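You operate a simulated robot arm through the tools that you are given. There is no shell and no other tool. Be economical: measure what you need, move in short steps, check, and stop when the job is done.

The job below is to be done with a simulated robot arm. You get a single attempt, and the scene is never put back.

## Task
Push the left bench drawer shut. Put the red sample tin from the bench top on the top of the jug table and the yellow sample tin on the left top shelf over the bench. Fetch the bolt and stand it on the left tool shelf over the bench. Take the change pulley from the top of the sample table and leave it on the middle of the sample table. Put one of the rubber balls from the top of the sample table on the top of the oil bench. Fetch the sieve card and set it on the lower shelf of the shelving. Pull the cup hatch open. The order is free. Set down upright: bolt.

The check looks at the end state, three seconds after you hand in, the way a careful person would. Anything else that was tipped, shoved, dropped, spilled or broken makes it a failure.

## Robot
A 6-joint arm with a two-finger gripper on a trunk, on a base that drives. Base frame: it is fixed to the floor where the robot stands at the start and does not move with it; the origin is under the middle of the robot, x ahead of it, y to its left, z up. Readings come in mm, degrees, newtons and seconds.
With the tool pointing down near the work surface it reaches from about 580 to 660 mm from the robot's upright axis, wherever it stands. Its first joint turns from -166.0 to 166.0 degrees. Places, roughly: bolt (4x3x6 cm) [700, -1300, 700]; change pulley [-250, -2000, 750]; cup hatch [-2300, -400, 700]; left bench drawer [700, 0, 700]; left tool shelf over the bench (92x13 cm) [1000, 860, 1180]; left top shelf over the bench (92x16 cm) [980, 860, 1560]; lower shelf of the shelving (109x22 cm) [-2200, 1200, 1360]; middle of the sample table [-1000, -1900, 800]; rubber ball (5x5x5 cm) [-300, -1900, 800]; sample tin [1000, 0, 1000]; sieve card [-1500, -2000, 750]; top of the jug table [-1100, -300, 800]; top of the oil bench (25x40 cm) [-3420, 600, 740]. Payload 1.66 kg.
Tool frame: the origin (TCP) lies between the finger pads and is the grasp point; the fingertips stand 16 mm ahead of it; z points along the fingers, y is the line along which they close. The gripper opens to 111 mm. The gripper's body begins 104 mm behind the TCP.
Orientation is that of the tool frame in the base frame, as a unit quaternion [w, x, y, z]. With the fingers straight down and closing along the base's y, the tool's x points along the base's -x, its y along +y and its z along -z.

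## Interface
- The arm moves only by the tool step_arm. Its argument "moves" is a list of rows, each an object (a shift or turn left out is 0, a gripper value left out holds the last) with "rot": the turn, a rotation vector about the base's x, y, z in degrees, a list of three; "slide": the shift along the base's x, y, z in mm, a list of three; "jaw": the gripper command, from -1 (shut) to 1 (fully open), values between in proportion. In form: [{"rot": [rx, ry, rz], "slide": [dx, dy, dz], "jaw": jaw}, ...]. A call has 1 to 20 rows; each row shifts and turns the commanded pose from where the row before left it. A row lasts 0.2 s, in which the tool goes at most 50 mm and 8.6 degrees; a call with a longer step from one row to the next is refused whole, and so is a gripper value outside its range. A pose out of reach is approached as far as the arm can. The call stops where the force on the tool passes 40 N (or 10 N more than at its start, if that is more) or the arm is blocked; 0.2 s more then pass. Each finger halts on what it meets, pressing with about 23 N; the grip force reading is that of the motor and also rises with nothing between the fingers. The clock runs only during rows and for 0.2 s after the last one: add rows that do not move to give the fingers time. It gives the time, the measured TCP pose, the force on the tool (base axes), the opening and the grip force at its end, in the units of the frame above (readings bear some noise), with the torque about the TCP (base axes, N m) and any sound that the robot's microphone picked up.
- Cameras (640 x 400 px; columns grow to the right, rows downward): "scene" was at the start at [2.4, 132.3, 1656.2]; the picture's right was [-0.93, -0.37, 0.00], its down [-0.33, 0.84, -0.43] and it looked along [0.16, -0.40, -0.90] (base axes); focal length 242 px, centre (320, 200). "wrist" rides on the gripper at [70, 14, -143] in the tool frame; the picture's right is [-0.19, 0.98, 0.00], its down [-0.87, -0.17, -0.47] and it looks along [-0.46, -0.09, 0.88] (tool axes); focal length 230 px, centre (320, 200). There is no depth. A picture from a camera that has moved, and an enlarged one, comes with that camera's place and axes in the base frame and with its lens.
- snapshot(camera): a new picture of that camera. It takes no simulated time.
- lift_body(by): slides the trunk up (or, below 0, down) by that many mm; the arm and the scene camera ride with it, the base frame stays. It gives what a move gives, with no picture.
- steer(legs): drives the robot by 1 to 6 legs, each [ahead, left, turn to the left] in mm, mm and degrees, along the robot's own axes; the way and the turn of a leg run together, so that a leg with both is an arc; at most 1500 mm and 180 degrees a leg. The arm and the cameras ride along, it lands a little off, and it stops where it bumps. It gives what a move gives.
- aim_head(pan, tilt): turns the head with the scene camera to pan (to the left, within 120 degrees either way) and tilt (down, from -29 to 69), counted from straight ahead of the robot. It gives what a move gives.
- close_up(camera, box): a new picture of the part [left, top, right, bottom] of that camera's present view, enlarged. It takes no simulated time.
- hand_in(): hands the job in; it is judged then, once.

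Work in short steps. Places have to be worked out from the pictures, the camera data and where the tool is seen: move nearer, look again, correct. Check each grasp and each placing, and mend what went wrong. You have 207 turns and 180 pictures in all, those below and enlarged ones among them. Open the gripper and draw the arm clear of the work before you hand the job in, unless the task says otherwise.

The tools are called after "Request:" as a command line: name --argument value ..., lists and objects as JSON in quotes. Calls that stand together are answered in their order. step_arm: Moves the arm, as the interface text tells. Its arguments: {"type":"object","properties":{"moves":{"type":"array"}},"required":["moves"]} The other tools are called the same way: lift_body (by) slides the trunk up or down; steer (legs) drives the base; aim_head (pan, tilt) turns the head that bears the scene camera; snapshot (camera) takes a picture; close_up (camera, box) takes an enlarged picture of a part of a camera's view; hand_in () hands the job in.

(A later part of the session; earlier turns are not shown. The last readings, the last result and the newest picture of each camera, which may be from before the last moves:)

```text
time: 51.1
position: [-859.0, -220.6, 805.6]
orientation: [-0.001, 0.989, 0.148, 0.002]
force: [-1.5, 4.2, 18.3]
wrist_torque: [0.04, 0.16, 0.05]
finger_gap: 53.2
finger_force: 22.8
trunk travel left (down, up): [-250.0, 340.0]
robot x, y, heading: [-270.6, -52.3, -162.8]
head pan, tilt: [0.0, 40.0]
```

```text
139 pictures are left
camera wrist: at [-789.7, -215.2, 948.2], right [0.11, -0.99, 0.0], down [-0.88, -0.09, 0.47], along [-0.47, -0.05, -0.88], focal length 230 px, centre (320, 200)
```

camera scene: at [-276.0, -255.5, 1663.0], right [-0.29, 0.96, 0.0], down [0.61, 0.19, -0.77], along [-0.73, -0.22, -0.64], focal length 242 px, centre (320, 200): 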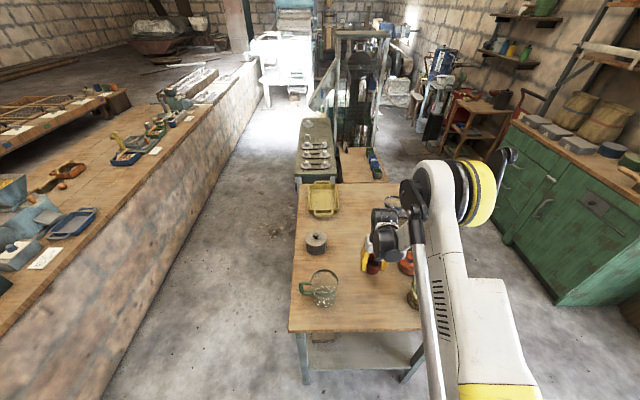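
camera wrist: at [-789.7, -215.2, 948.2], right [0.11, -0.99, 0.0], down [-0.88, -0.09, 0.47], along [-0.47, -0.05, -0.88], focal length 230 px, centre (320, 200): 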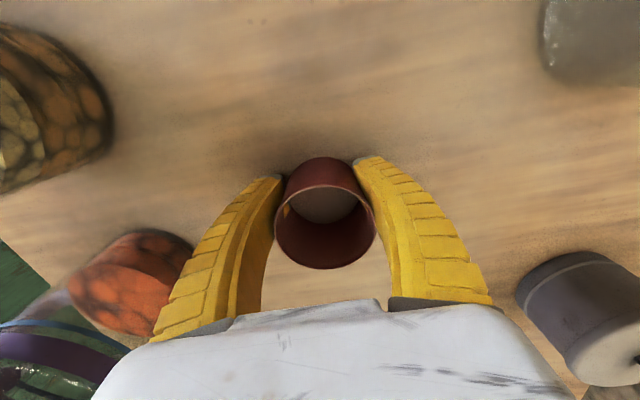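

Contact felt (18 N). Ease up 2 mm, open, and rise straight.

Request:
step_arm --moves '[{"slide": [0, 0, 2]}, {"jaw": 0.4}, {"jaw": 0.6}, {"slide": [0, 0, 30]}, {"slide": [0, 0, 45]}, {"slide": [0, 0, 45]}, {"slide": [0, 0, 45]}, {"slide": [0, 0, 45]}, {"slide": [0, 0, 45]}, {"slide": [0, 0, 45]}]'

Request:
snapshot --camera "wrist"

```text
time: 53.3
position: [-856.5, -221.7, 1111.0]
orientation: [0.0, 0.989, 0.148, 0.002]
force: [0.6, -0.4, 1.1]
wrist_torque: [0.01, 0.02, 0.0]
finger_gap: 89.6
finger_force: 1.0
trunk travel left (down, up): [-250.0, 340.0]
robot x, y, heading: [-270.3, -52.0, -162.8]
head pan, tilt: [0.0, 40.0]
```

```text
138 pictures are left
camera wrist: at [-787.5, -216.1, 1253.1], right [0.11, -0.99, 0.0], down [-0.88, -0.09, 0.47], along [-0.47, -0.05, -0.88], focal length 230 px, centre (320, 200)
```

wrist: 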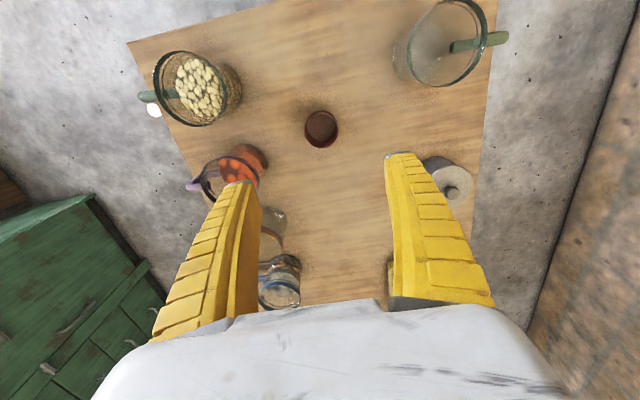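

Red tin stands on the jug table. Now face the sample table (south) and look at it.

Request:
steer --legs '[[0, 0, 91], [350, 0, 0]]'

Request:
aim_head --pan 0 --tilt 38

Request:
snapshot --camera "scene"

Request:
snapshot --camera "wrist"

```text
time: 59.4
position: [8.9, -974.6, 1108.7]
orientation: [-0.002, 0.591, 0.806, 0.002]
force: [0.0, -0.4, -0.4]
wrist_torque: [0.03, -0.01, -0.01]
finger_gap: 90.0
finger_force: 1.3
trunk travel left (down, up): [-250.0, 340.0]
robot x, y, heading: [-164.2, -388.1, -72.2]
head pan, tilt: [0.0, 40.0]
```

```text
time: 60.0
position: [9.3, -974.7, 1109.9]
orientation: [-0.001, 0.591, 0.806, 0.001]
force: [-0.1, 0.1, -0.1]
wrist_torque: [0.0, 0.02, -0.03]
finger_gap: 90.1
finger_force: 0.7
trunk travel left (down, up): [-250.0, 340.0]
robot x, y, heading: [-166.4, -387.5, -72.5]
head pan, tilt: [0.0, 38.0]
```

```text
137 pictures are left
camera scene: at [36.5, -394.0, 1666.0], right [-0.95, -0.3, 0.0], down [-0.19, 0.59, -0.79], along [0.24, -0.75, -0.62], focal length 242 px, centre (320, 200)
```

scene: 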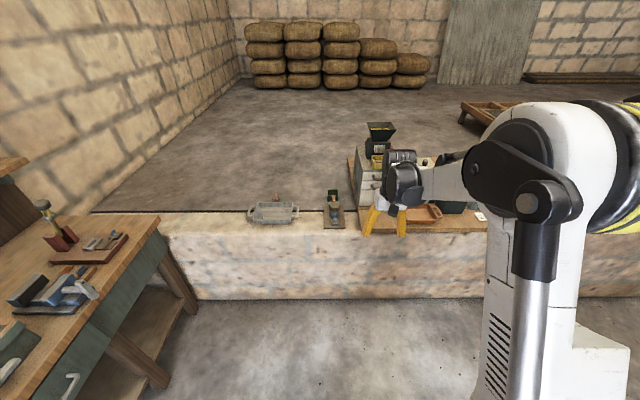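

```text
136 pictures are left
camera wrist: at [0.1, -905.9, 1252.2], right [0.99, 0.11, 0.0], down [0.1, -0.88, 0.47], along [0.05, -0.47, -0.88], focal length 230 px, centre (320, 200)
```

wrist: 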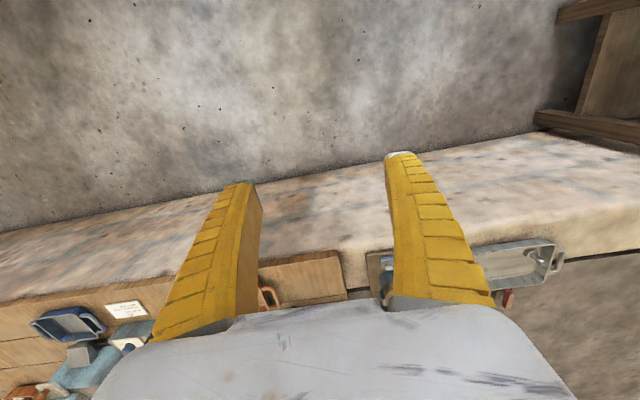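

The ledge and tray are square to me. I go nearer and pan to view the sample table's top.

Request:
steer --legs '[[150, -250, 0]]'

Request:
aim_head --pan -15 --tilt 42

Request:
snapshot --camera "scene"

Request:
snapshot --camera "wrist"

```text
time: 62.0
position: [-186.3, -1192.2, 1110.0]
orientation: [-0.003, 0.591, 0.807, 0.002]
force: [0.2, 0.0, 0.2]
wrist_torque: [0.04, -0.01, -0.03]
finger_gap: 89.9
finger_force: 0.7
trunk travel left (down, up): [-250.0, 340.0]
robot x, y, heading: [-361.3, -603.6, -72.1]
head pan, tilt: [0.0, 38.0]
```

```text
time: 62.8
position: [-185.5, -1192.1, 1109.7]
orientation: [-0.002, 0.592, 0.806, 0.001]
force: [0.1, -0.1, -0.1]
wrist_torque: [-0.01, -0.01, 0.01]
finger_gap: 89.8
finger_force: 0.5
trunk travel left (down, up): [-250.0, 340.0]
robot x, y, heading: [-359.2, -607.0, -72.3]
head pan, tilt: [-15.0, 42.0]
```

```text
135 pictures are left
camera scene: at [-180.1, -612.7, 1660.1], right [-1.0, -0.05, 0.0], down [-0.03, 0.67, -0.74], along [0.03, -0.74, -0.67], focal length 242 px, centre (320, 200)
```

scene: 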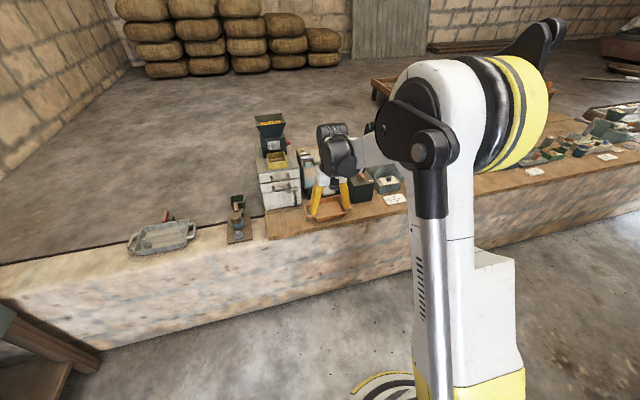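

```text
134 pictures are left
camera wrist: at [-194.2, -1123.3, 1252.1], right [0.99, 0.11, 0.0], down [0.1, -0.88, 0.47], along [0.05, -0.47, -0.88], focal length 230 px, centre (320, 200)
```

wrist: 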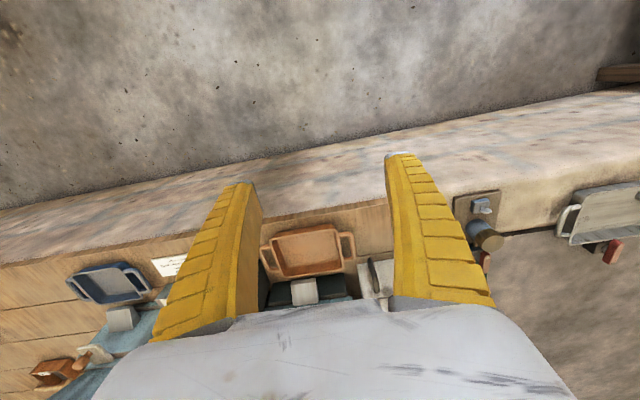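

Raise the trunk for a better overview of the table top.

Request:
lift_body --by 250

Request:
steer --legs '[[100, -250, 0]]'

Request:
snapshot --camera "wrist"

Request:
aim_head --pan -60 --tilt 42

Request:
snapshot --camera "scene"

```text
time: 65.4
position: [-185.3, -1191.9, 1359.7]
orientation: [-0.002, 0.591, 0.807, 0.0]
force: [0.4, 0.9, 0.0]
wrist_torque: [0.04, -0.03, 0.03]
finger_gap: 89.8
finger_force: 1.0
trunk travel left (down, up): [-500.0, 90.0]
robot x, y, heading: [-360.3, -601.0, -72.5]
head pan, tilt: [-15.0, 42.0]
```

```text
time: 67.3
position: [-391.8, -1359.3, 1359.8]
orientation: [-0.002, 0.592, 0.806, 0.002]
force: [-1.1, 0.3, -0.4]
wrist_torque: [0.01, -0.04, -0.02]
finger_gap: 90.0
finger_force: 0.9
trunk travel left (down, up): [-500.0, 90.0]
robot x, y, heading: [-562.1, -773.9, -72.4]
head pan, tilt: [-15.0, 42.0]
```

```text
133 pictures are left
camera wrist: at [-401.1, -1292.4, 1502.1], right [0.99, 0.11, 0.0], down [0.1, -0.88, 0.47], along [0.05, -0.47, -0.88], focal length 230 px, centre (320, 200)
```

wrist: 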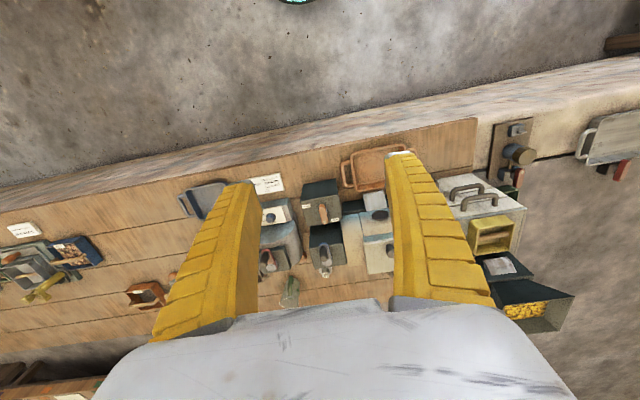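

```text
time: 68.4
position: [-391.9, -1360.0, 1360.1]
orientation: [-0.001, 0.592, 0.806, 0.0]
force: [1.0, -0.1, -1.1]
wrist_torque: [0.03, -0.01, -0.02]
finger_gap: 89.7
finger_force: 0.6
trunk travel left (down, up): [-500.0, 90.0]
robot x, y, heading: [-566.2, -771.3, -72.5]
head pan, tilt: [-60.0, 42.0]
```

```text
132 pictures are left
camera scene: at [-445.6, -759.6, 1910.0], right [-0.74, 0.68, 0.0], down [0.45, 0.49, -0.74], along [-0.5, -0.55, -0.67], focal length 242 px, centre (320, 200)
```

scene: 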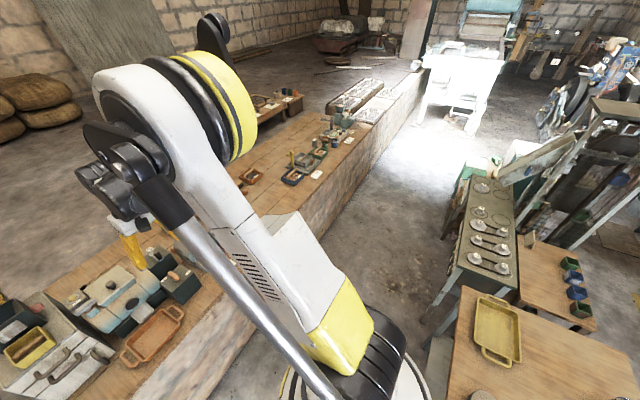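

Enlarge parts of the wrist view to identify the pulley and balls.

Request:
close_up --camera "wrist" --box '[240, 130, 480, 280]'

Request:
close_up --camera "wrist" --box '[0, 170, 240, 320]'

Request:
close_up --camera "scene" --box '[220, 90, 380, 190]'

```text
2.67 times, centred on (360, 205) of wrist
camera zoom: at [-400.5, -1292.0, 1502.2], right [0.99, 0.11, 0.0], down [0.1, -0.88, 0.47], along [0.05, -0.47, -0.88], focal length 614 px, centre (213, 187)
```

zoom: 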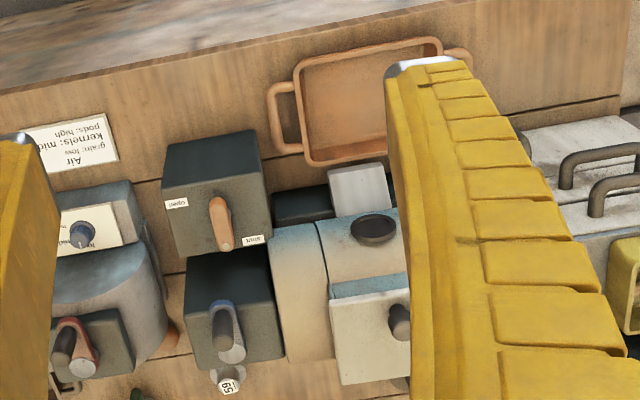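

```text
2.67 times, centred on (120, 245) of wrist
camera zoom: at [-400.5, -1292.0, 1502.2], right [0.99, 0.11, 0.0], down [0.1, -0.88, 0.47], along [0.05, -0.47, -0.88], focal length 614 px, centre (853, 80)
```

zoom: 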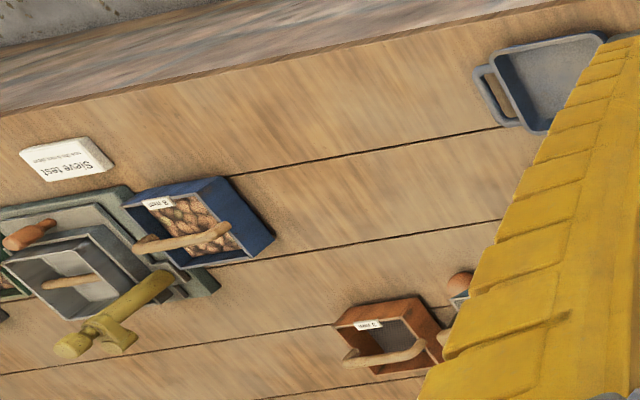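

```text
4.00 times, centred on (300, 140) of scene
camera zoom: at [-445.6, -759.6, 1910.0], right [-0.74, 0.68, 0.0], down [0.45, 0.49, -0.74], along [-0.5, -0.55, -0.67], focal length 967 px, centre (400, 440)
```

zoom: 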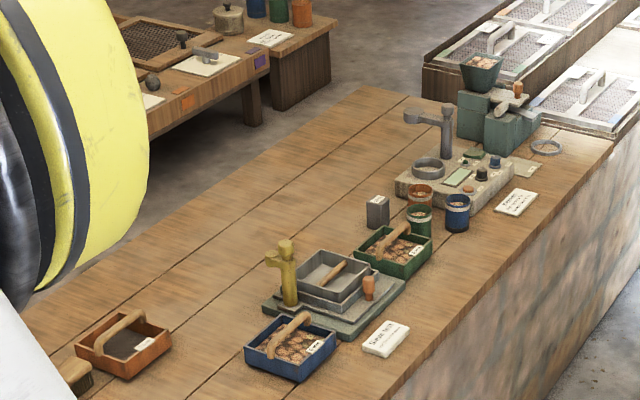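

Drive closer so the wrist camera looks over the machines on the table top.

Request:
steer --legs '[[230, 160, 0]]'

Request:
snapshot --camera "wrist"

Request:
aim_head --pan 0 --tilt 50

Request:
snapshot --camera "scene"

```text
time: 70.4
position: [-169.9, -1531.3, 1360.2]
orientation: [-0.002, 0.593, 0.806, 0.001]
force: [0.2, -0.4, -0.4]
wrist_torque: [-0.01, 0.04, -0.02]
finger_gap: 90.0
finger_force: 0.4
trunk travel left (down, up): [-500.0, 90.0]
robot x, y, heading: [-338.5, -944.6, -72.6]
head pan, tilt: [-60.0, 42.0]
```

```text
128 pictures are left
camera wrist: at [-178.1, -1462.1, 1502.0], right [0.99, 0.11, 0.0], down [0.1, -0.88, 0.47], along [0.05, -0.47, -0.88], focal length 230 px, centre (320, 200)
```

wrist: 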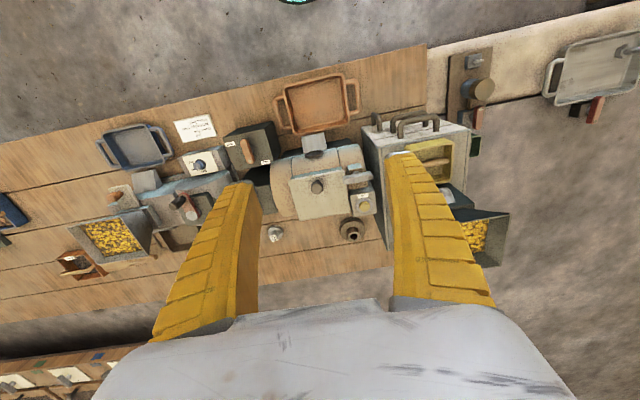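

```text
time: 71.7
position: [-171.9, -1530.5, 1359.7]
orientation: [-0.002, 0.593, 0.805, 0.001]
force: [0.2, -0.1, -0.1]
wrist_torque: [-0.01, 0.01, 0.02]
finger_gap: 89.6
finger_force: 1.0
trunk travel left (down, up): [-500.0, 90.0]
robot x, y, heading: [-340.4, -945.0, -72.7]
head pan, tilt: [0.0, 50.0]
```

```text
127 pictures are left
camera scene: at [-143.5, -941.1, 1898.8], right [-0.95, -0.3, 0.0], down [-0.23, 0.73, -0.64], along [0.19, -0.61, -0.77], focal length 242 px, centre (320, 200)
```

scene: 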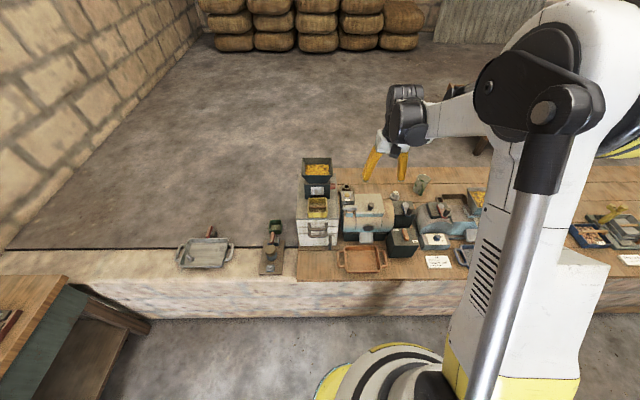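

Request:
close_up --camera "wrist" --box '[220, 150, 420, 275]'

Request:
close_up --camera "scene" --box '[310, 150, 500, 270]'

```text
3.20 times, centred on (320, 212) of wrist
camera zoom: at [-178.7, -1461.6, 1502.2], right [0.99, 0.11, 0.0], down [0.1, -0.88, 0.47], along [0.05, -0.47, -0.88], focal length 736 px, centre (320, 160)
```

zoom: 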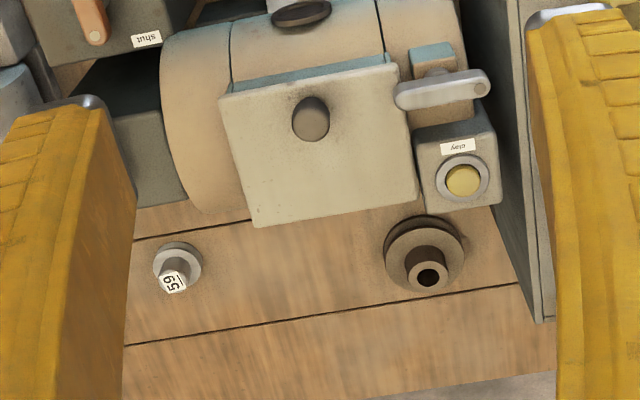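

```text
3.33 times, centred on (405, 210) of scene
camera zoom: at [-143.5, -941.1, 1898.8], right [-0.95, -0.3, 0.0], down [-0.23, 0.73, -0.64], along [0.19, -0.61, -0.77], focal length 806 px, centre (37, 167)
```

zoom: 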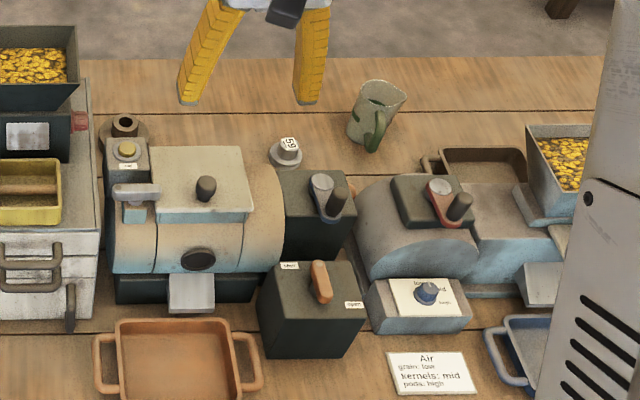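

The tagged "59" item sits at ≈(-289,-2001), matching the change pulley. Look closely at it and for balls to the left.

Request:
close_up --camera "wrist" --box '[260, 215, 300, 240]'

Request:
close_up --camera "wrist" --box '[30, 150, 222, 270]'

Request:
close_up --camera "scene" --box '[410, 140, 640, 284]'

```text
16.00 times, centred on (280, 228) of wrist
camera zoom: at [-178.7, -1461.6, 1502.2], right [0.99, 0.11, 0.0], down [0.1, -0.88, 0.47], along [0.05, -0.47, -0.88], focal length 3681 px, centre (960, -240)
```

zoom: 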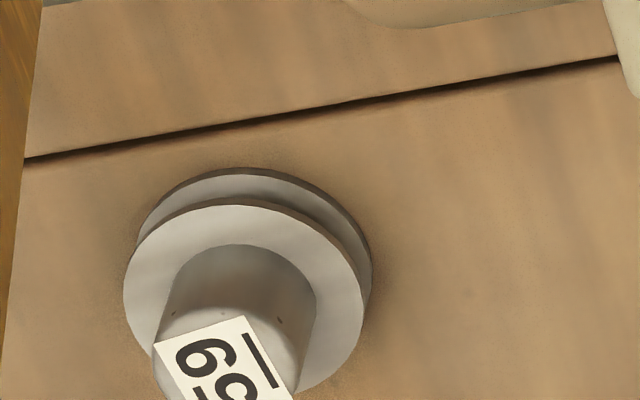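

```text
3.33 times, centred on (126, 210) of wrist
camera zoom: at [-178.7, -1461.6, 1502.2], right [0.99, 0.11, 0.0], down [0.1, -0.88, 0.47], along [0.05, -0.47, -0.88], focal length 767 px, centre (967, 167)
```

zoom: 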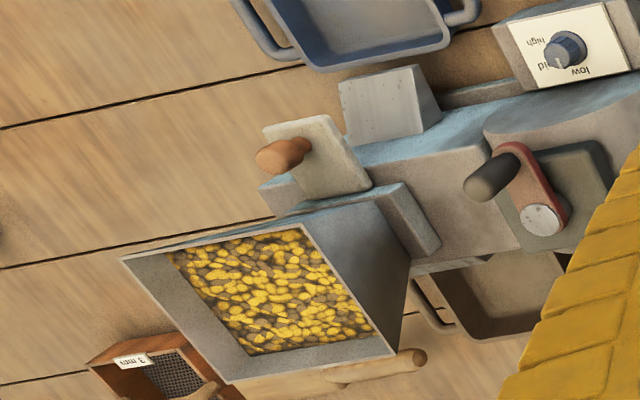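

```text
2.78 times, centred on (525, 212) of scene
camera zoom: at [-143.5, -941.1, 1898.8], right [-0.95, -0.3, 0.0], down [-0.23, 0.73, -0.64], along [0.19, -0.61, -0.77], focal length 671 px, centre (-249, 167)
```

zoom: 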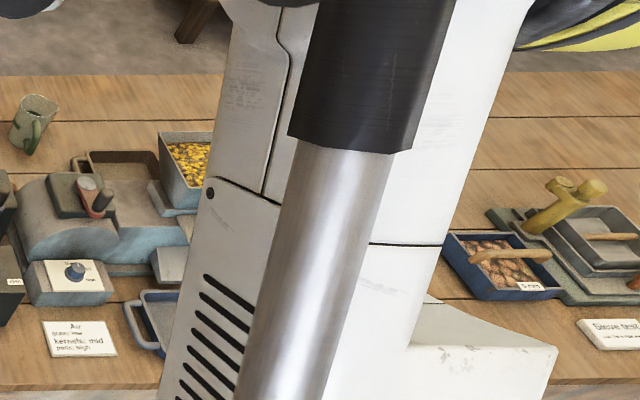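

The pulley is far from where I can stand, so I test how far the arm extends forward at this height.

Request:
step_arm --moves '[{"slide": [12, -38, 0]}, {"slide": [12, -38, 0]}, {"slide": [12, -38, 0]}, {"slide": [12, -38, 0]}, {"slide": [12, -38, 0]}, {"slide": [12, -38, 0]}, {}]'

Request:
snapshot --camera "scene"

```text
time: 73.3
position: [-103.3, -1745.1, 1361.5]
orientation: [-0.002, 0.593, 0.805, 0.001]
force: [-0.1, 0.2, -0.4]
wrist_torque: [-0.06, 0.01, -0.03]
finger_gap: 90.2
finger_force: 0.4
out of reach, approached as far as the arm can: row 6
trunk travel left (down, up): [-500.0, 90.0]
robot x, y, heading: [-338.6, -942.6, -72.3]
head pan, tilt: [0.0, 50.0]
```

```text
121 pictures are left
camera scene: at [-144.0, -938.8, 1899.0], right [-0.95, -0.3, 0.0], down [-0.23, 0.73, -0.64], along [0.19, -0.61, -0.77], focal length 242 px, centre (320, 200)
```

scene: 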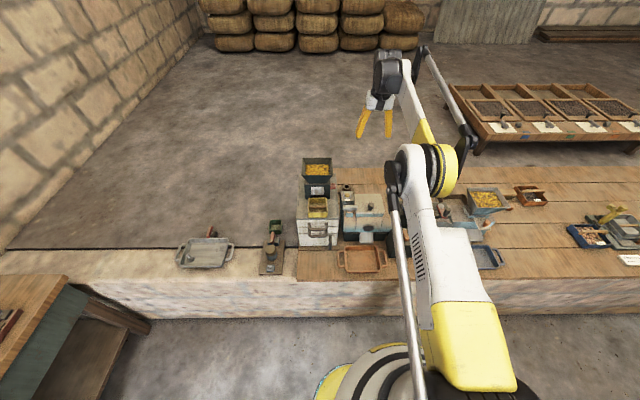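

At equal height relative to the trunk, reach is 836 mm, so a lowered trunk will extend the reach at the table. Now see how close the base is to the wall.

Request:
aim_head --pan 0 --tilt 69

Request:
snapshot --camera "scene"

```text
time: 74.1
position: [-102.0, -1746.9, 1360.0]
orientation: [-0.002, 0.593, 0.805, 0.001]
force: [-0.3, 0.2, -0.2]
wrist_torque: [-0.02, -0.01, 0.0]
finger_gap: 90.0
finger_force: 0.9
trunk travel left (down, up): [-500.0, 90.0]
robot x, y, heading: [-345.8, -945.7, -72.7]
head pan, tilt: [0.0, 68.8]
```

```text
120 pictures are left
camera scene: at [-149.7, -920.7, 1876.9], right [-0.95, -0.3, 0.0], down [-0.28, 0.89, -0.36], along [0.11, -0.35, -0.93], focal length 242 px, centre (320, 200)
```

scene: 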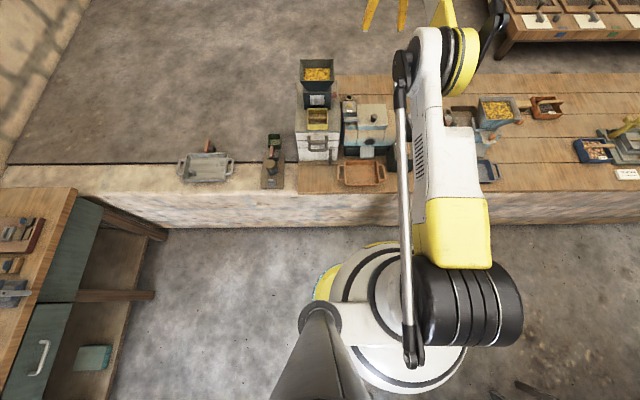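

Take a wrist look from here, where it should see the pulley and the boxes near it from above.

Request:
snapshot --camera "wrist"

Request:
close_up --camera "wrist" --box '[140, 60, 380, 210]'

```text
119 pictures are left
camera wrist: at [-110.1, -1678.5, 1502.3], right [0.99, 0.11, 0.0], down [0.1, -0.88, 0.47], along [0.05, -0.47, -0.88], focal length 230 px, centre (320, 200)
```

wrist: 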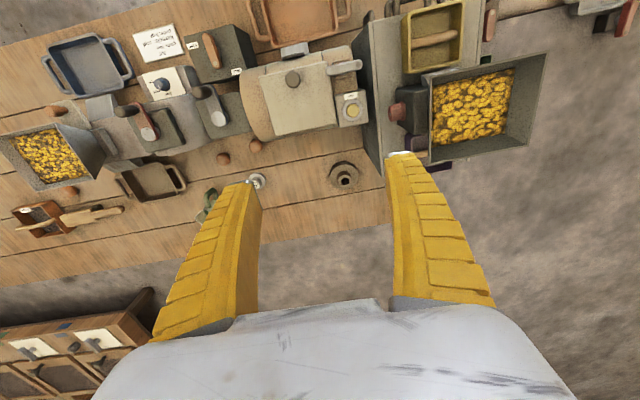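

```text
2.67 times, centred on (260, 135) of wrist
camera zoom: at [-110.1, -1678.5, 1502.3], right [0.99, 0.11, 0.0], down [0.1, -0.88, 0.47], along [0.05, -0.47, -0.88], focal length 614 px, centre (480, 373)
```

zoom: 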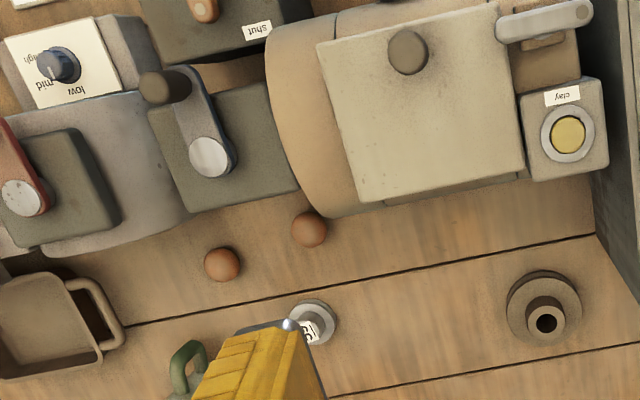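

Two rubber balls (≈(-384,-1935) and (-283,-1881)) and the pulley (≈(-285,-2000)) are located. I shift right so they lie ahead, and come closer to the wall.

Request:
steer --legs '[[0, -250, 0], [80, 0, 0]]'

Request:
snapshot --camera "scene"

Request:
snapshot --camera "wrist"

```text
time: 76.5
position: [-307.0, -1895.9, 1360.3]
orientation: [-0.002, 0.59, 0.807, 0.001]
force: [-0.3, -0.3, -0.5]
wrist_torque: [0.08, 0.0, 0.0]
finger_gap: 89.8
finger_force: 1.3
trunk travel left (down, up): [-500.0, 90.0]
robot x, y, heading: [-552.3, -1094.5, -72.2]
head pan, tilt: [0.0, 68.8]
```

```text
117 pictures are left
camera scene: at [-357.7, -1069.7, 1876.8], right [-0.95, -0.3, 0.0], down [-0.28, 0.89, -0.36], along [0.11, -0.34, -0.93], focal length 242 px, centre (320, 200)
```

scene: 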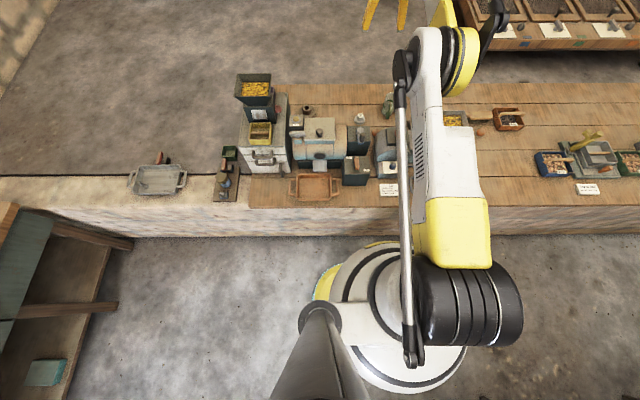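

```text
116 pictures are left
camera wrist: at [-315.6, -1827.0, 1501.4], right [0.99, 0.11, 0.0], down [0.1, -0.88, 0.47], along [0.05, -0.46, -0.88], focal length 230 px, centre (320, 200)
```

wrist: 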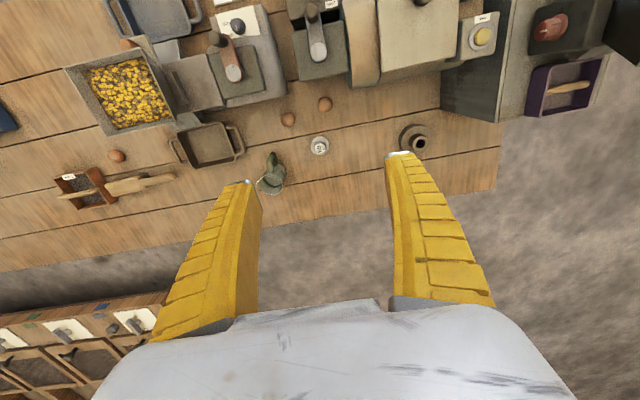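

Triangulation of three views: pulley hub top (-292,-2008,818), table ≈765. Move 40 mm nearer and lower the trunk part way.

Request:
steer --legs '[[40, 0, 0]]'

Request:
lift_body --by -350

Request:
snapshot --camera "scene"

Request:
snapshot --camera "wrist"

```text
time: 77.4
position: [-296.4, -1932.9, 1359.3]
orientation: [-0.002, 0.591, 0.806, 0.002]
force: [-0.1, -1.1, -0.9]
wrist_torque: [0.09, 0.01, 0.02]
finger_gap: 90.2
finger_force: 0.5
trunk travel left (down, up): [-500.0, 90.0]
robot x, y, heading: [-540.2, -1129.9, -72.2]
head pan, tilt: [0.0, 68.8]
```

```text
time: 80.8
position: [-296.9, -1932.0, 1009.9]
orientation: [-0.002, 0.591, 0.806, 0.001]
force: [0.2, -0.9, 0.6]
wrist_torque: [0.0, 0.0, -0.03]
finger_gap: 90.1
finger_force: 0.8
trunk travel left (down, up): [-150.0, 440.0]
robot x, y, heading: [-539.4, -1128.4, -72.0]
head pan, tilt: [0.0, 68.8]
```

```text
115 pictures are left
camera scene: at [-346.3, -1105.5, 1527.0], right [-0.95, -0.3, 0.0], down [-0.28, 0.89, -0.36], along [0.11, -0.35, -0.93], focal length 242 px, centre (320, 200)
```

scene: 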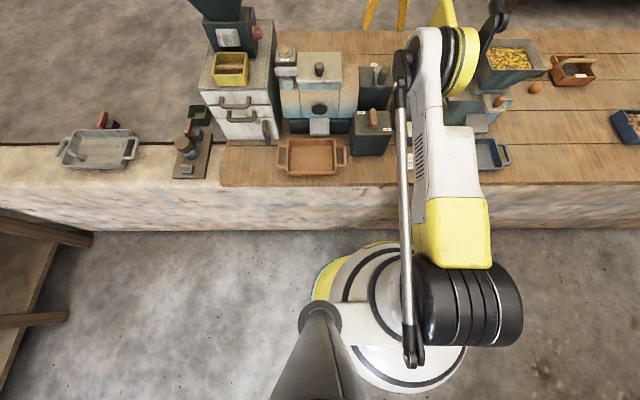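

```text
114 pictures are left
camera wrist: at [-304.2, -1863.2, 1152.2], right [0.99, 0.11, 0.0], down [0.1, -0.88, 0.47], along [0.05, -0.47, -0.88], focal length 230 px, centre (320, 200)
```

wrist: 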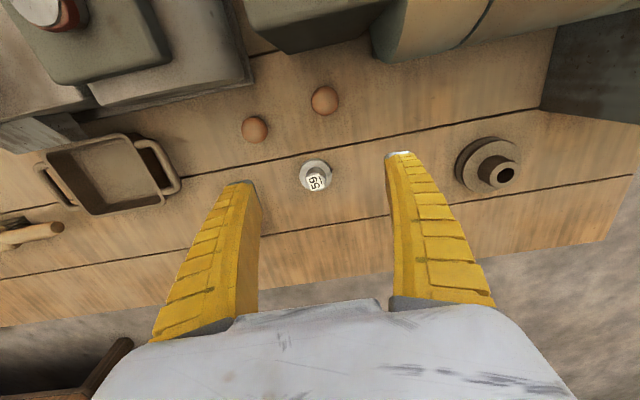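

Clear view of pulley and balls. Tilt the tool 30° forward and move above the pulley.

Request:
step_arm --moves '[{"rot": [-7.16, -2.24, 0]}, {"rot": [-7.16, -2.24, 0]}, {"rot": [-7.16, -2.24, 0]}, {"rot": [-7.16, -2.24, 0]}, {"slide": [1, -40, 0]}, {"slide": [1, -40, 0]}, {}]'

Request:
snapshot --camera "wrist"

```text
time: 82.4
position: [-294.9, -2012.5, 1010.1]
orientation: [0.207, 0.571, 0.779, -0.153]
force: [0.4, 0.4, -0.5]
wrist_torque: [0.0, 0.01, 0.01]
finger_gap: 90.1
finger_force: 0.5
trunk travel left (down, up): [-150.0, 440.0]
robot x, y, heading: [-539.5, -1125.9, -72.5]
head pan, tilt: [0.0, 68.8]
```

```text
113 pictures are left
camera wrist: at [-322.5, -1884.3, 1098.1], right [0.99, 0.14, 0.09], down [0.0, -0.54, 0.84], along [0.17, -0.83, -0.53], focal length 230 px, centre (320, 200)
```

wrist: 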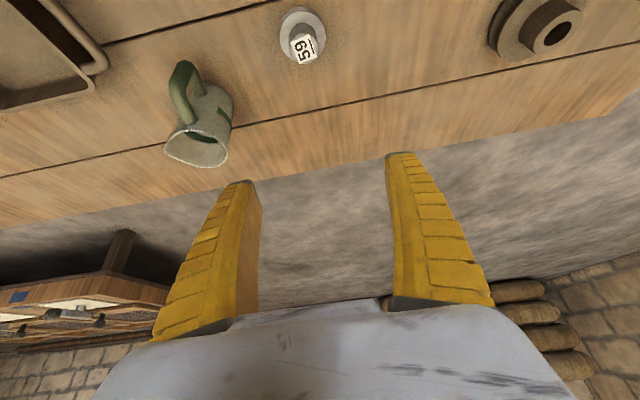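

Pulley ≈(-296,-2006); mug well aside. Lower the trunk 150 and check again before the grasp.

Request:
step_arm --moves '[{"slide": [-1, 4, 0], "jaw": 0.5}, {}]'

Request:
lift_body --by -145

Request:
snapshot --camera "wrist"

Request:
aim_head --pan -5 --tilt 40

Request:
snapshot --camera "scene"

```text
time: 83.0
position: [-295.9, -2007.4, 1008.9]
orientation: [0.207, 0.572, 0.779, -0.153]
force: [-0.2, 0.4, 1.5]
wrist_torque: [-0.02, 0.01, 0.02]
finger_gap: 84.4
finger_force: 0.5
trunk travel left (down, up): [-150.0, 440.0]
robot x, y, heading: [-538.8, -1129.6, -72.6]
head pan, tilt: [0.0, 68.8]
```

```text
time: 84.7
position: [-296.8, -2008.0, 865.6]
orientation: [0.207, 0.572, 0.779, -0.153]
force: [-0.3, -0.3, 0.9]
wrist_torque: [0.02, 0.0, 0.01]
finger_gap: 84.4
finger_force: 1.0
trunk travel left (down, up): [-5.0, 585.0]
robot x, y, heading: [-535.9, -1127.7, -72.4]
head pan, tilt: [0.0, 68.8]
```

```text
112 pictures are left
camera wrist: at [-322.8, -1880.3, 953.5], right [0.99, 0.14, 0.09], down [0.0, -0.54, 0.84], along [0.17, -0.83, -0.54], focal length 230 px, centre (320, 200)
```

wrist: 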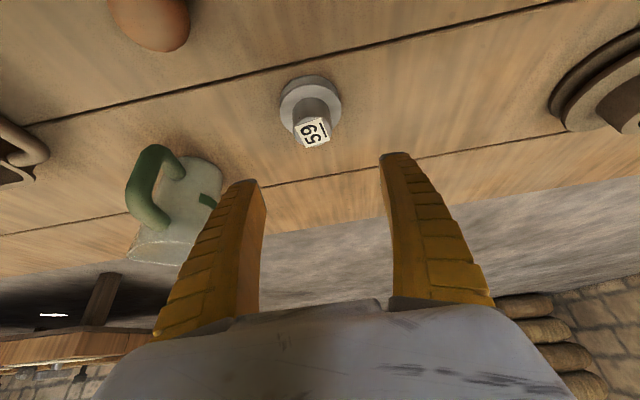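

```text
time: 85.7
position: [-296.2, -2007.8, 865.8]
orientation: [0.207, 0.572, 0.779, -0.153]
force: [-0.1, 0.1, 0.0]
wrist_torque: [0.03, 0.01, 0.03]
finger_gap: 84.6
finger_force: 0.7
trunk travel left (down, up): [-5.0, 585.0]
robot x, y, heading: [-537.8, -1125.1, -72.5]
head pan, tilt: [-5.0, 40.0]
```

```text
111 pictures are left
camera scene: at [-344.6, -1135.2, 1417.9], right [-0.98, -0.22, 0.0], down [-0.14, 0.63, -0.77], along [0.17, -0.75, -0.64], focal length 242 px, centre (320, 200)
```

scene: 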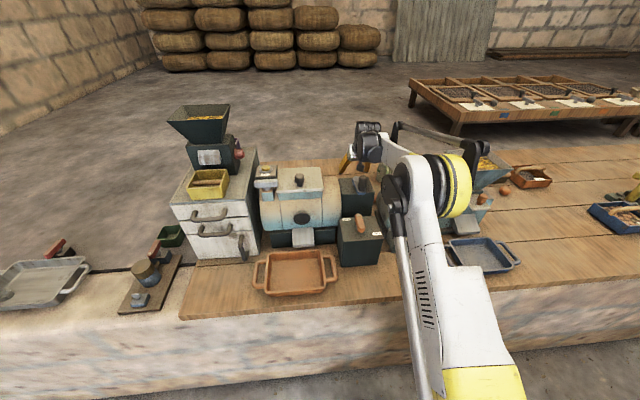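

Pulley remains ≈(-297,-2006), hub top ~805. Descend part way and look again.

Request:
step_arm --moves '[{"slide": [-1, 2, -25]}, {"slide": [0, 0, -20]}, {}]'

Request:
snapshot --camera "wrist"

```text
time: 86.5
position: [-297.0, -2005.1, 820.6]
orientation: [0.208, 0.572, 0.779, -0.153]
force: [0.0, 0.1, 0.1]
wrist_torque: [0.01, -0.03, -0.02]
finger_gap: 84.8
finger_force: 0.9
trunk travel left (down, up): [-5.0, 585.0]
robot x, y, heading: [-542.0, -1126.7, -72.5]
head pan, tilt: [-5.0, 40.0]
```

```text
110 pictures are left
camera wrist: at [-323.5, -1877.0, 908.9], right [0.99, 0.14, 0.09], down [0.0, -0.54, 0.84], along [0.17, -0.83, -0.54], focal length 230 px, centre (320, 200)
```

wrist: 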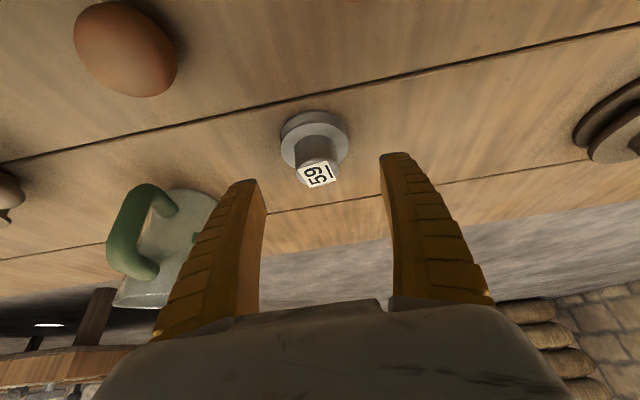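

Hub top at (-296,-2011,798). Descend to z≈778 around the flanges and close.

Request:
step_arm --moves '[{"slide": [1, -5, -20]}, {"slide": [0, 0, -12]}, {"slide": [0, 0, -10]}, {"jaw": 0}, {"jaw": -1}, {}, {}]'

Request:
snapshot --camera "wrist"

```text
time: 88.1
position: [-296.8, -2008.5, 799.0]
orientation: [0.211, 0.57, 0.779, -0.155]
force: [0.7, -5.0, 12.1]
wrist_torque: [-0.66, -0.01, 0.03]
finger_gap: 30.8
finger_force: 22.9
trunk travel left (down, up): [-5.0, 585.0]
robot x, y, heading: [-539.1, -1126.2, -72.6]
head pan, tilt: [-5.0, 40.0]
```

```text
109 pictures are left
camera wrist: at [-324.3, -1880.3, 885.9], right [0.99, 0.14, 0.09], down [-0.01, -0.54, 0.84], along [0.17, -0.83, -0.53], focal length 230 px, centre (320, 200)
```

wrist: 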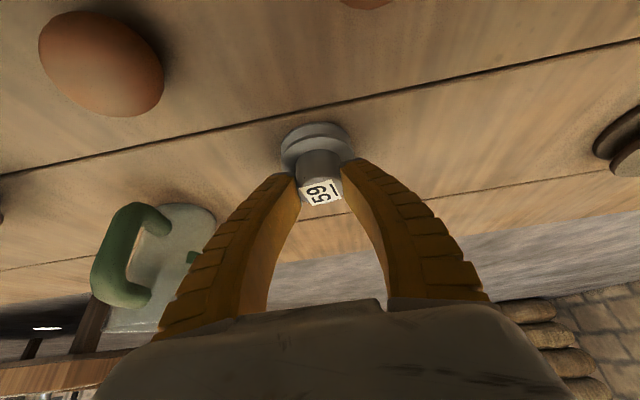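

Hub is gripped (31 mm); an upward 12 N suggests the gripper's rear rests on something, so I lift straight up and look.

Request:
step_arm --moves '[{"slide": [0, 0, 20]}, {"slide": [0, 0, 15]}, {"slide": [0, 0, 15]}, {}]'

Request:
snapshot --camera "wrist"

Request:
close_up --camera "scene" --box '[240, 100, 480, 250]'

```text
time: 89.1
position: [-296.3, -2011.6, 827.5]
orientation: [0.207, 0.57, 0.78, -0.152]
force: [-0.5, 0.1, -0.3]
wrist_torque: [-0.02, 0.03, 0.01]
finger_gap: 0.0
finger_force: 23.3
trunk travel left (down, up): [-5.0, 585.0]
robot x, y, heading: [-539.2, -1130.6, -72.6]
head pan, tilt: [-5.0, 40.0]
```

```text
108 pictures are left
camera wrist: at [-322.6, -1882.9, 915.2], right [0.99, 0.14, 0.09], down [0.0, -0.54, 0.84], along [0.17, -0.83, -0.54], focal length 230 px, centre (320, 200)
```

wrist: 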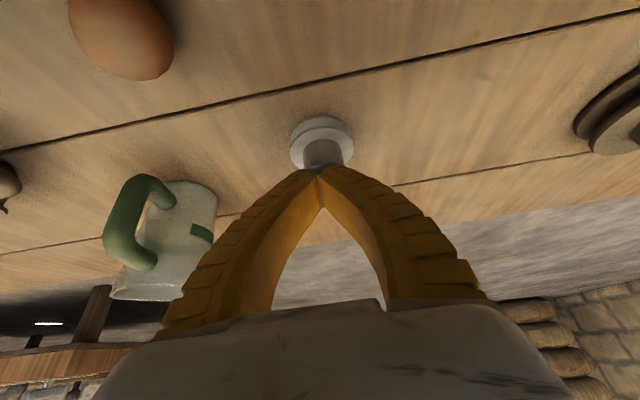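

```text
2.67 times, centred on (360, 175) of scene
camera zoom: at [-344.6, -1135.1, 1417.8], right [-0.98, -0.22, 0.0], down [-0.14, 0.63, -0.77], along [0.17, -0.75, -0.64], focal length 644 px, centre (213, 267)
```

zoom: 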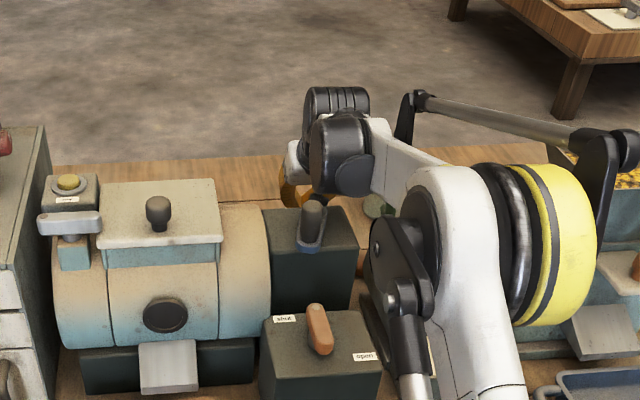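

The pulley slipped out but still stands. Open and look at where it stands now.

Request:
step_arm --moves '[{"slide": [0, 0, 10], "jaw": 0.0}, {"jaw": 0.5}, {}]'

Request:
close_up --camera "wrist" --box '[220, 80, 420, 205]'

```text
time: 89.9
position: [-296.7, -2010.3, 838.3]
orientation: [0.207, 0.572, 0.779, -0.152]
force: [0.2, 0.8, -0.7]
wrist_torque: [-0.01, 0.02, 0.0]
finger_gap: 84.3
finger_force: 0.7
trunk travel left (down, up): [-5.0, 585.0]
robot x, y, heading: [-537.2, -1127.2, -72.2]
head pan, tilt: [-5.0, 40.0]
```

```text
3.20 times, centred on (320, 142) of wrist
camera zoom: at [-322.9, -1882.8, 926.5], right [0.99, 0.14, 0.09], down [0.0, -0.54, 0.84], along [0.17, -0.83, -0.54], focal length 736 px, centre (320, 384)
```

zoom: 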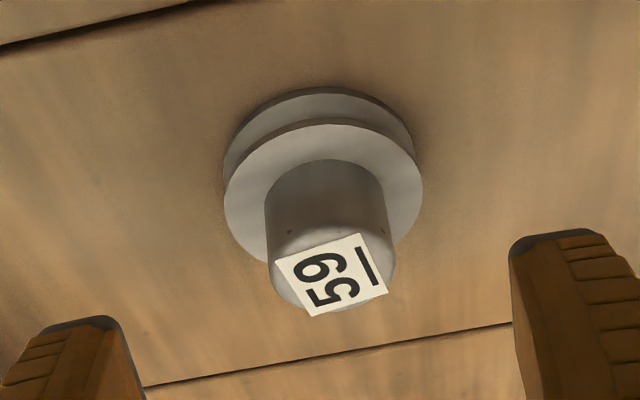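

Hub (31 mm) now at about (-289,-2016), top ~808; the flange top must be ~778. Grip the hub at z≈803, without pressing down.

Request:
step_arm --moves '[{"slide": [7, -5, -15]}, {"slide": [0, 0, -15]}, {"slide": [0, 0, -5]}, {}]'

Request:
close_up --camera "wrist" --box '[220, 80, 420, 205]'

```text
time: 90.9
position: [-289.2, -2015.6, 803.1]
orientation: [0.207, 0.572, 0.779, -0.152]
force: [0.0, 0.3, 0.3]
wrist_torque: [-0.01, 0.0, -0.02]
finger_gap: 84.7
finger_force: 1.0
trunk travel left (down, up): [-5.0, 585.0]
robot x, y, heading: [-540.7, -1127.9, -72.5]
head pan, tilt: [-5.0, 40.0]
```

```text
3.20 times, centred on (320, 142) of wrist
camera zoom: at [-315.3, -1887.8, 891.3], right [0.99, 0.14, 0.09], down [0.0, -0.54, 0.84], along [0.17, -0.83, -0.54], focal length 736 px, centre (320, 384)
```

zoom: 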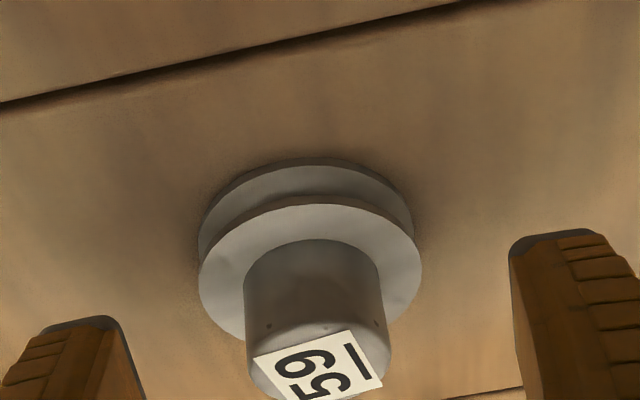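

TCP coincides with the hub top; shift 6 mm back and 3 mm lower so the pads centre on the hub, then close.

Request:
step_arm --moves '[{"slide": [-2, 6, -3]}, {"jaw": 0}, {"jaw": -0.6}, {"jaw": -1}, {}, {}]'

Request:
close_up --camera "wrist" --box '[220, 80, 420, 205]'

```text
time: 92.3
position: [-289.2, -2010.0, 800.4]
orientation: [0.208, 0.571, 0.779, -0.153]
force: [-0.6, 0.7, 2.8]
wrist_torque: [-0.01, -0.06, -0.06]
finger_gap: 0.1
finger_force: 23.3
trunk travel left (down, up): [-5.0, 585.0]
robot x, y, heading: [-534.6, -1127.5, -72.3]
head pan, tilt: [-5.0, 40.0]
```

```text
3.20 times, centred on (320, 142) of wrist
camera zoom: at [-317.6, -1882.1, 888.8], right [0.99, 0.14, 0.09], down [0.0, -0.54, 0.84], along [0.17, -0.83, -0.53], focal length 736 px, centre (320, 384)
```

zoom: 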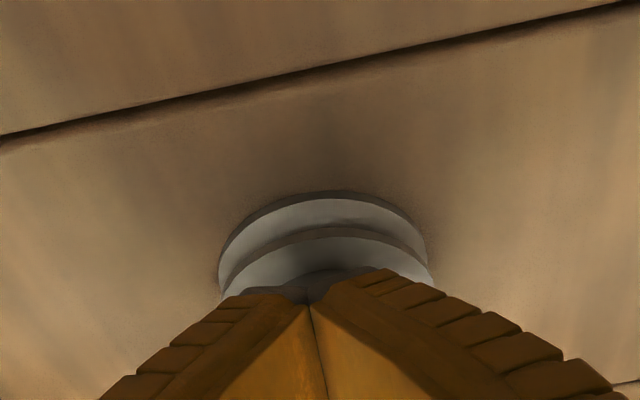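

Fingers closed short of the hub, so it lies deeper/south. Open and triangulate with two heights.

Request:
step_arm --moves '[{"slide": [0, 0, 20]}, {"jaw": 0.5}, {}, {}]'

Request:
close_up --camera "wrist" --box '[220, 80, 420, 205]'

Request:
step_arm --moves '[{"slide": [0, 0, 45]}, {"slide": [0, 0, 45]}, {}]'

Request:
close_up --camera "wrist" --box '[220, 30, 420, 155]'

```text
time: 93.3
position: [-289.4, -2011.1, 820.2]
orientation: [0.207, 0.571, 0.78, -0.152]
force: [0.2, 0.0, -0.1]
wrist_torque: [0.01, -0.01, 0.02]
finger_gap: 84.2
finger_force: 1.0
trunk travel left (down, up): [-5.0, 585.0]
robot x, y, heading: [-537.5, -1128.2, -72.7]
head pan, tilt: [-5.0, 40.0]
```

```text
3.20 times, centred on (320, 142) of wrist
camera zoom: at [-317.6, -1882.4, 908.5], right [0.99, 0.14, 0.09], down [0.0, -0.54, 0.84], along [0.17, -0.83, -0.54], focal length 736 px, centre (320, 384)
```

zoom: 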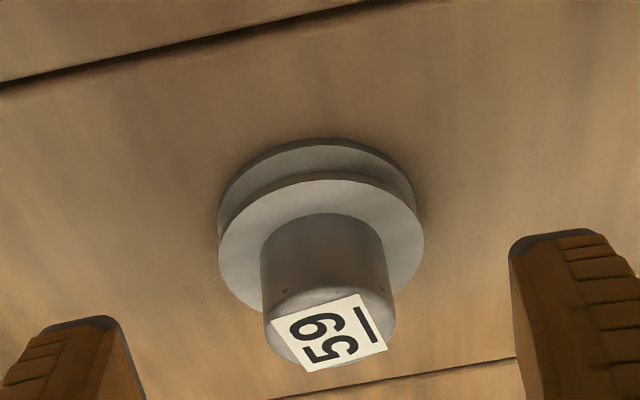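

```text
time: 94.1
position: [-291.3, -2009.8, 909.2]
orientation: [0.207, 0.572, 0.779, -0.152]
force: [-0.1, 0.2, -0.5]
wrist_torque: [-0.02, 0.0, -0.01]
finger_gap: 84.4
finger_force: 0.5
trunk travel left (down, up): [-5.0, 585.0]
robot x, y, heading: [-537.2, -1132.1, -72.2]
head pan, tilt: [-5.0, 40.0]
```

```text
3.20 times, centred on (320, 92) of wrist
camera zoom: at [-318.9, -1881.5, 998.3], right [0.99, 0.14, 0.09], down [0.0, -0.54, 0.84], along [0.17, -0.83, -0.54], focal length 736 px, centre (320, 544)
```

zoom: 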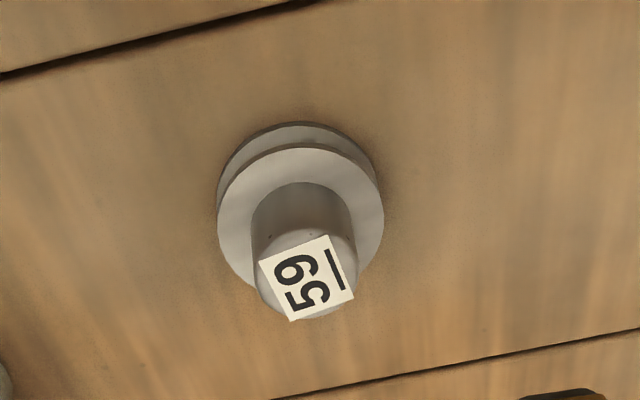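

Tag triangulates to (-281,-2040,789), table ≈750. Move so the pads centre on the hub: TCP (-283,-2034), and descend to 786.

Request:
step_arm --moves '[{"slide": [8, -24, -20]}, {"slide": [0, 0, -35]}, {"slide": [0, 0, -35]}, {"slide": [0, 0, -15]}, {}]'

Request:
snapshot --camera "wrist"

```text
time: 95.3
position: [-283.4, -2034.9, 805.3]
orientation: [0.206, 0.571, 0.78, -0.152]
force: [-0.9, 0.1, 0.1]
wrist_torque: [-0.01, 0.0, 0.02]
finger_gap: 84.3
finger_force: 1.0
trunk travel left (down, up): [-5.0, 585.0]
robot x, y, heading: [-538.6, -1127.0, -72.4]
head pan, tilt: [-5.0, 40.0]
```

```text
101 pictures are left
camera wrist: at [-310.0, -1906.6, 894.5], right [0.99, 0.14, 0.09], down [0.0, -0.54, 0.84], along [0.17, -0.83, -0.54], focal length 230 px, centre (320, 200)
```

wrist: 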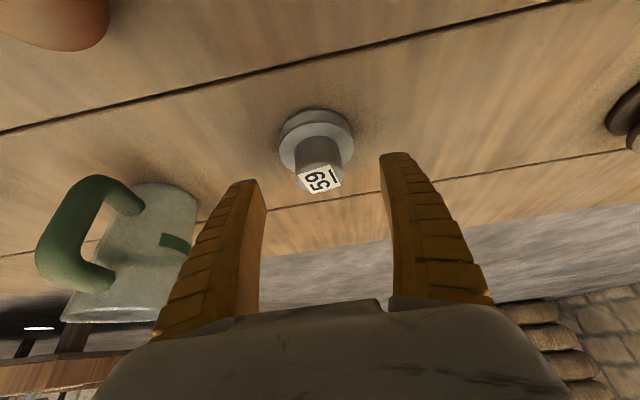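

Readings agree (tag at (-281,-2042,787)). Descend 19 mm and close.

Request:
step_arm --moves '[{"slide": [2, -2, -12]}, {"slide": [0, 0, -7]}, {"jaw": 0}, {"jaw": -0.3}, {"jaw": -1}, {}, {}]'

Request:
snapshot --camera "wrist"

```text
time: 96.9
position: [-281.5, -2035.4, 796.1]
orientation: [0.207, 0.572, 0.779, -0.154]
force: [0.1, -1.3, 2.6]
wrist_torque: [-0.02, 0.02, -0.01]
finger_gap: 30.2
finger_force: 23.0
trunk travel left (down, up): [-5.0, 585.0]
robot x, y, heading: [-539.0, -1129.0, -72.3]
head pan, tilt: [-5.0, 40.0]
```

```text
100 pictures are left
camera wrist: at [-308.5, -1906.6, 883.6], right [0.99, 0.14, 0.09], down [0.0, -0.54, 0.84], along [0.17, -0.83, -0.53], focal length 230 px, centre (320, 200)
```

wrist: 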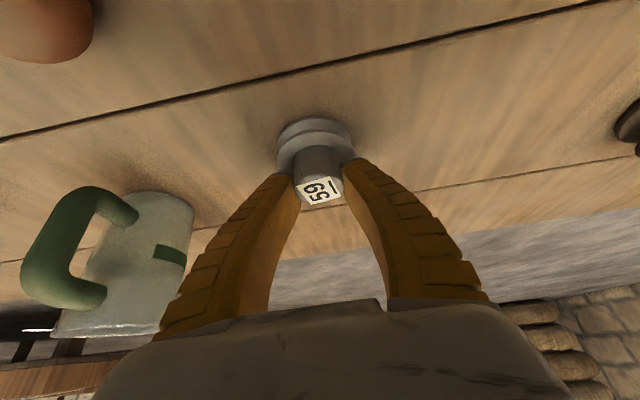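

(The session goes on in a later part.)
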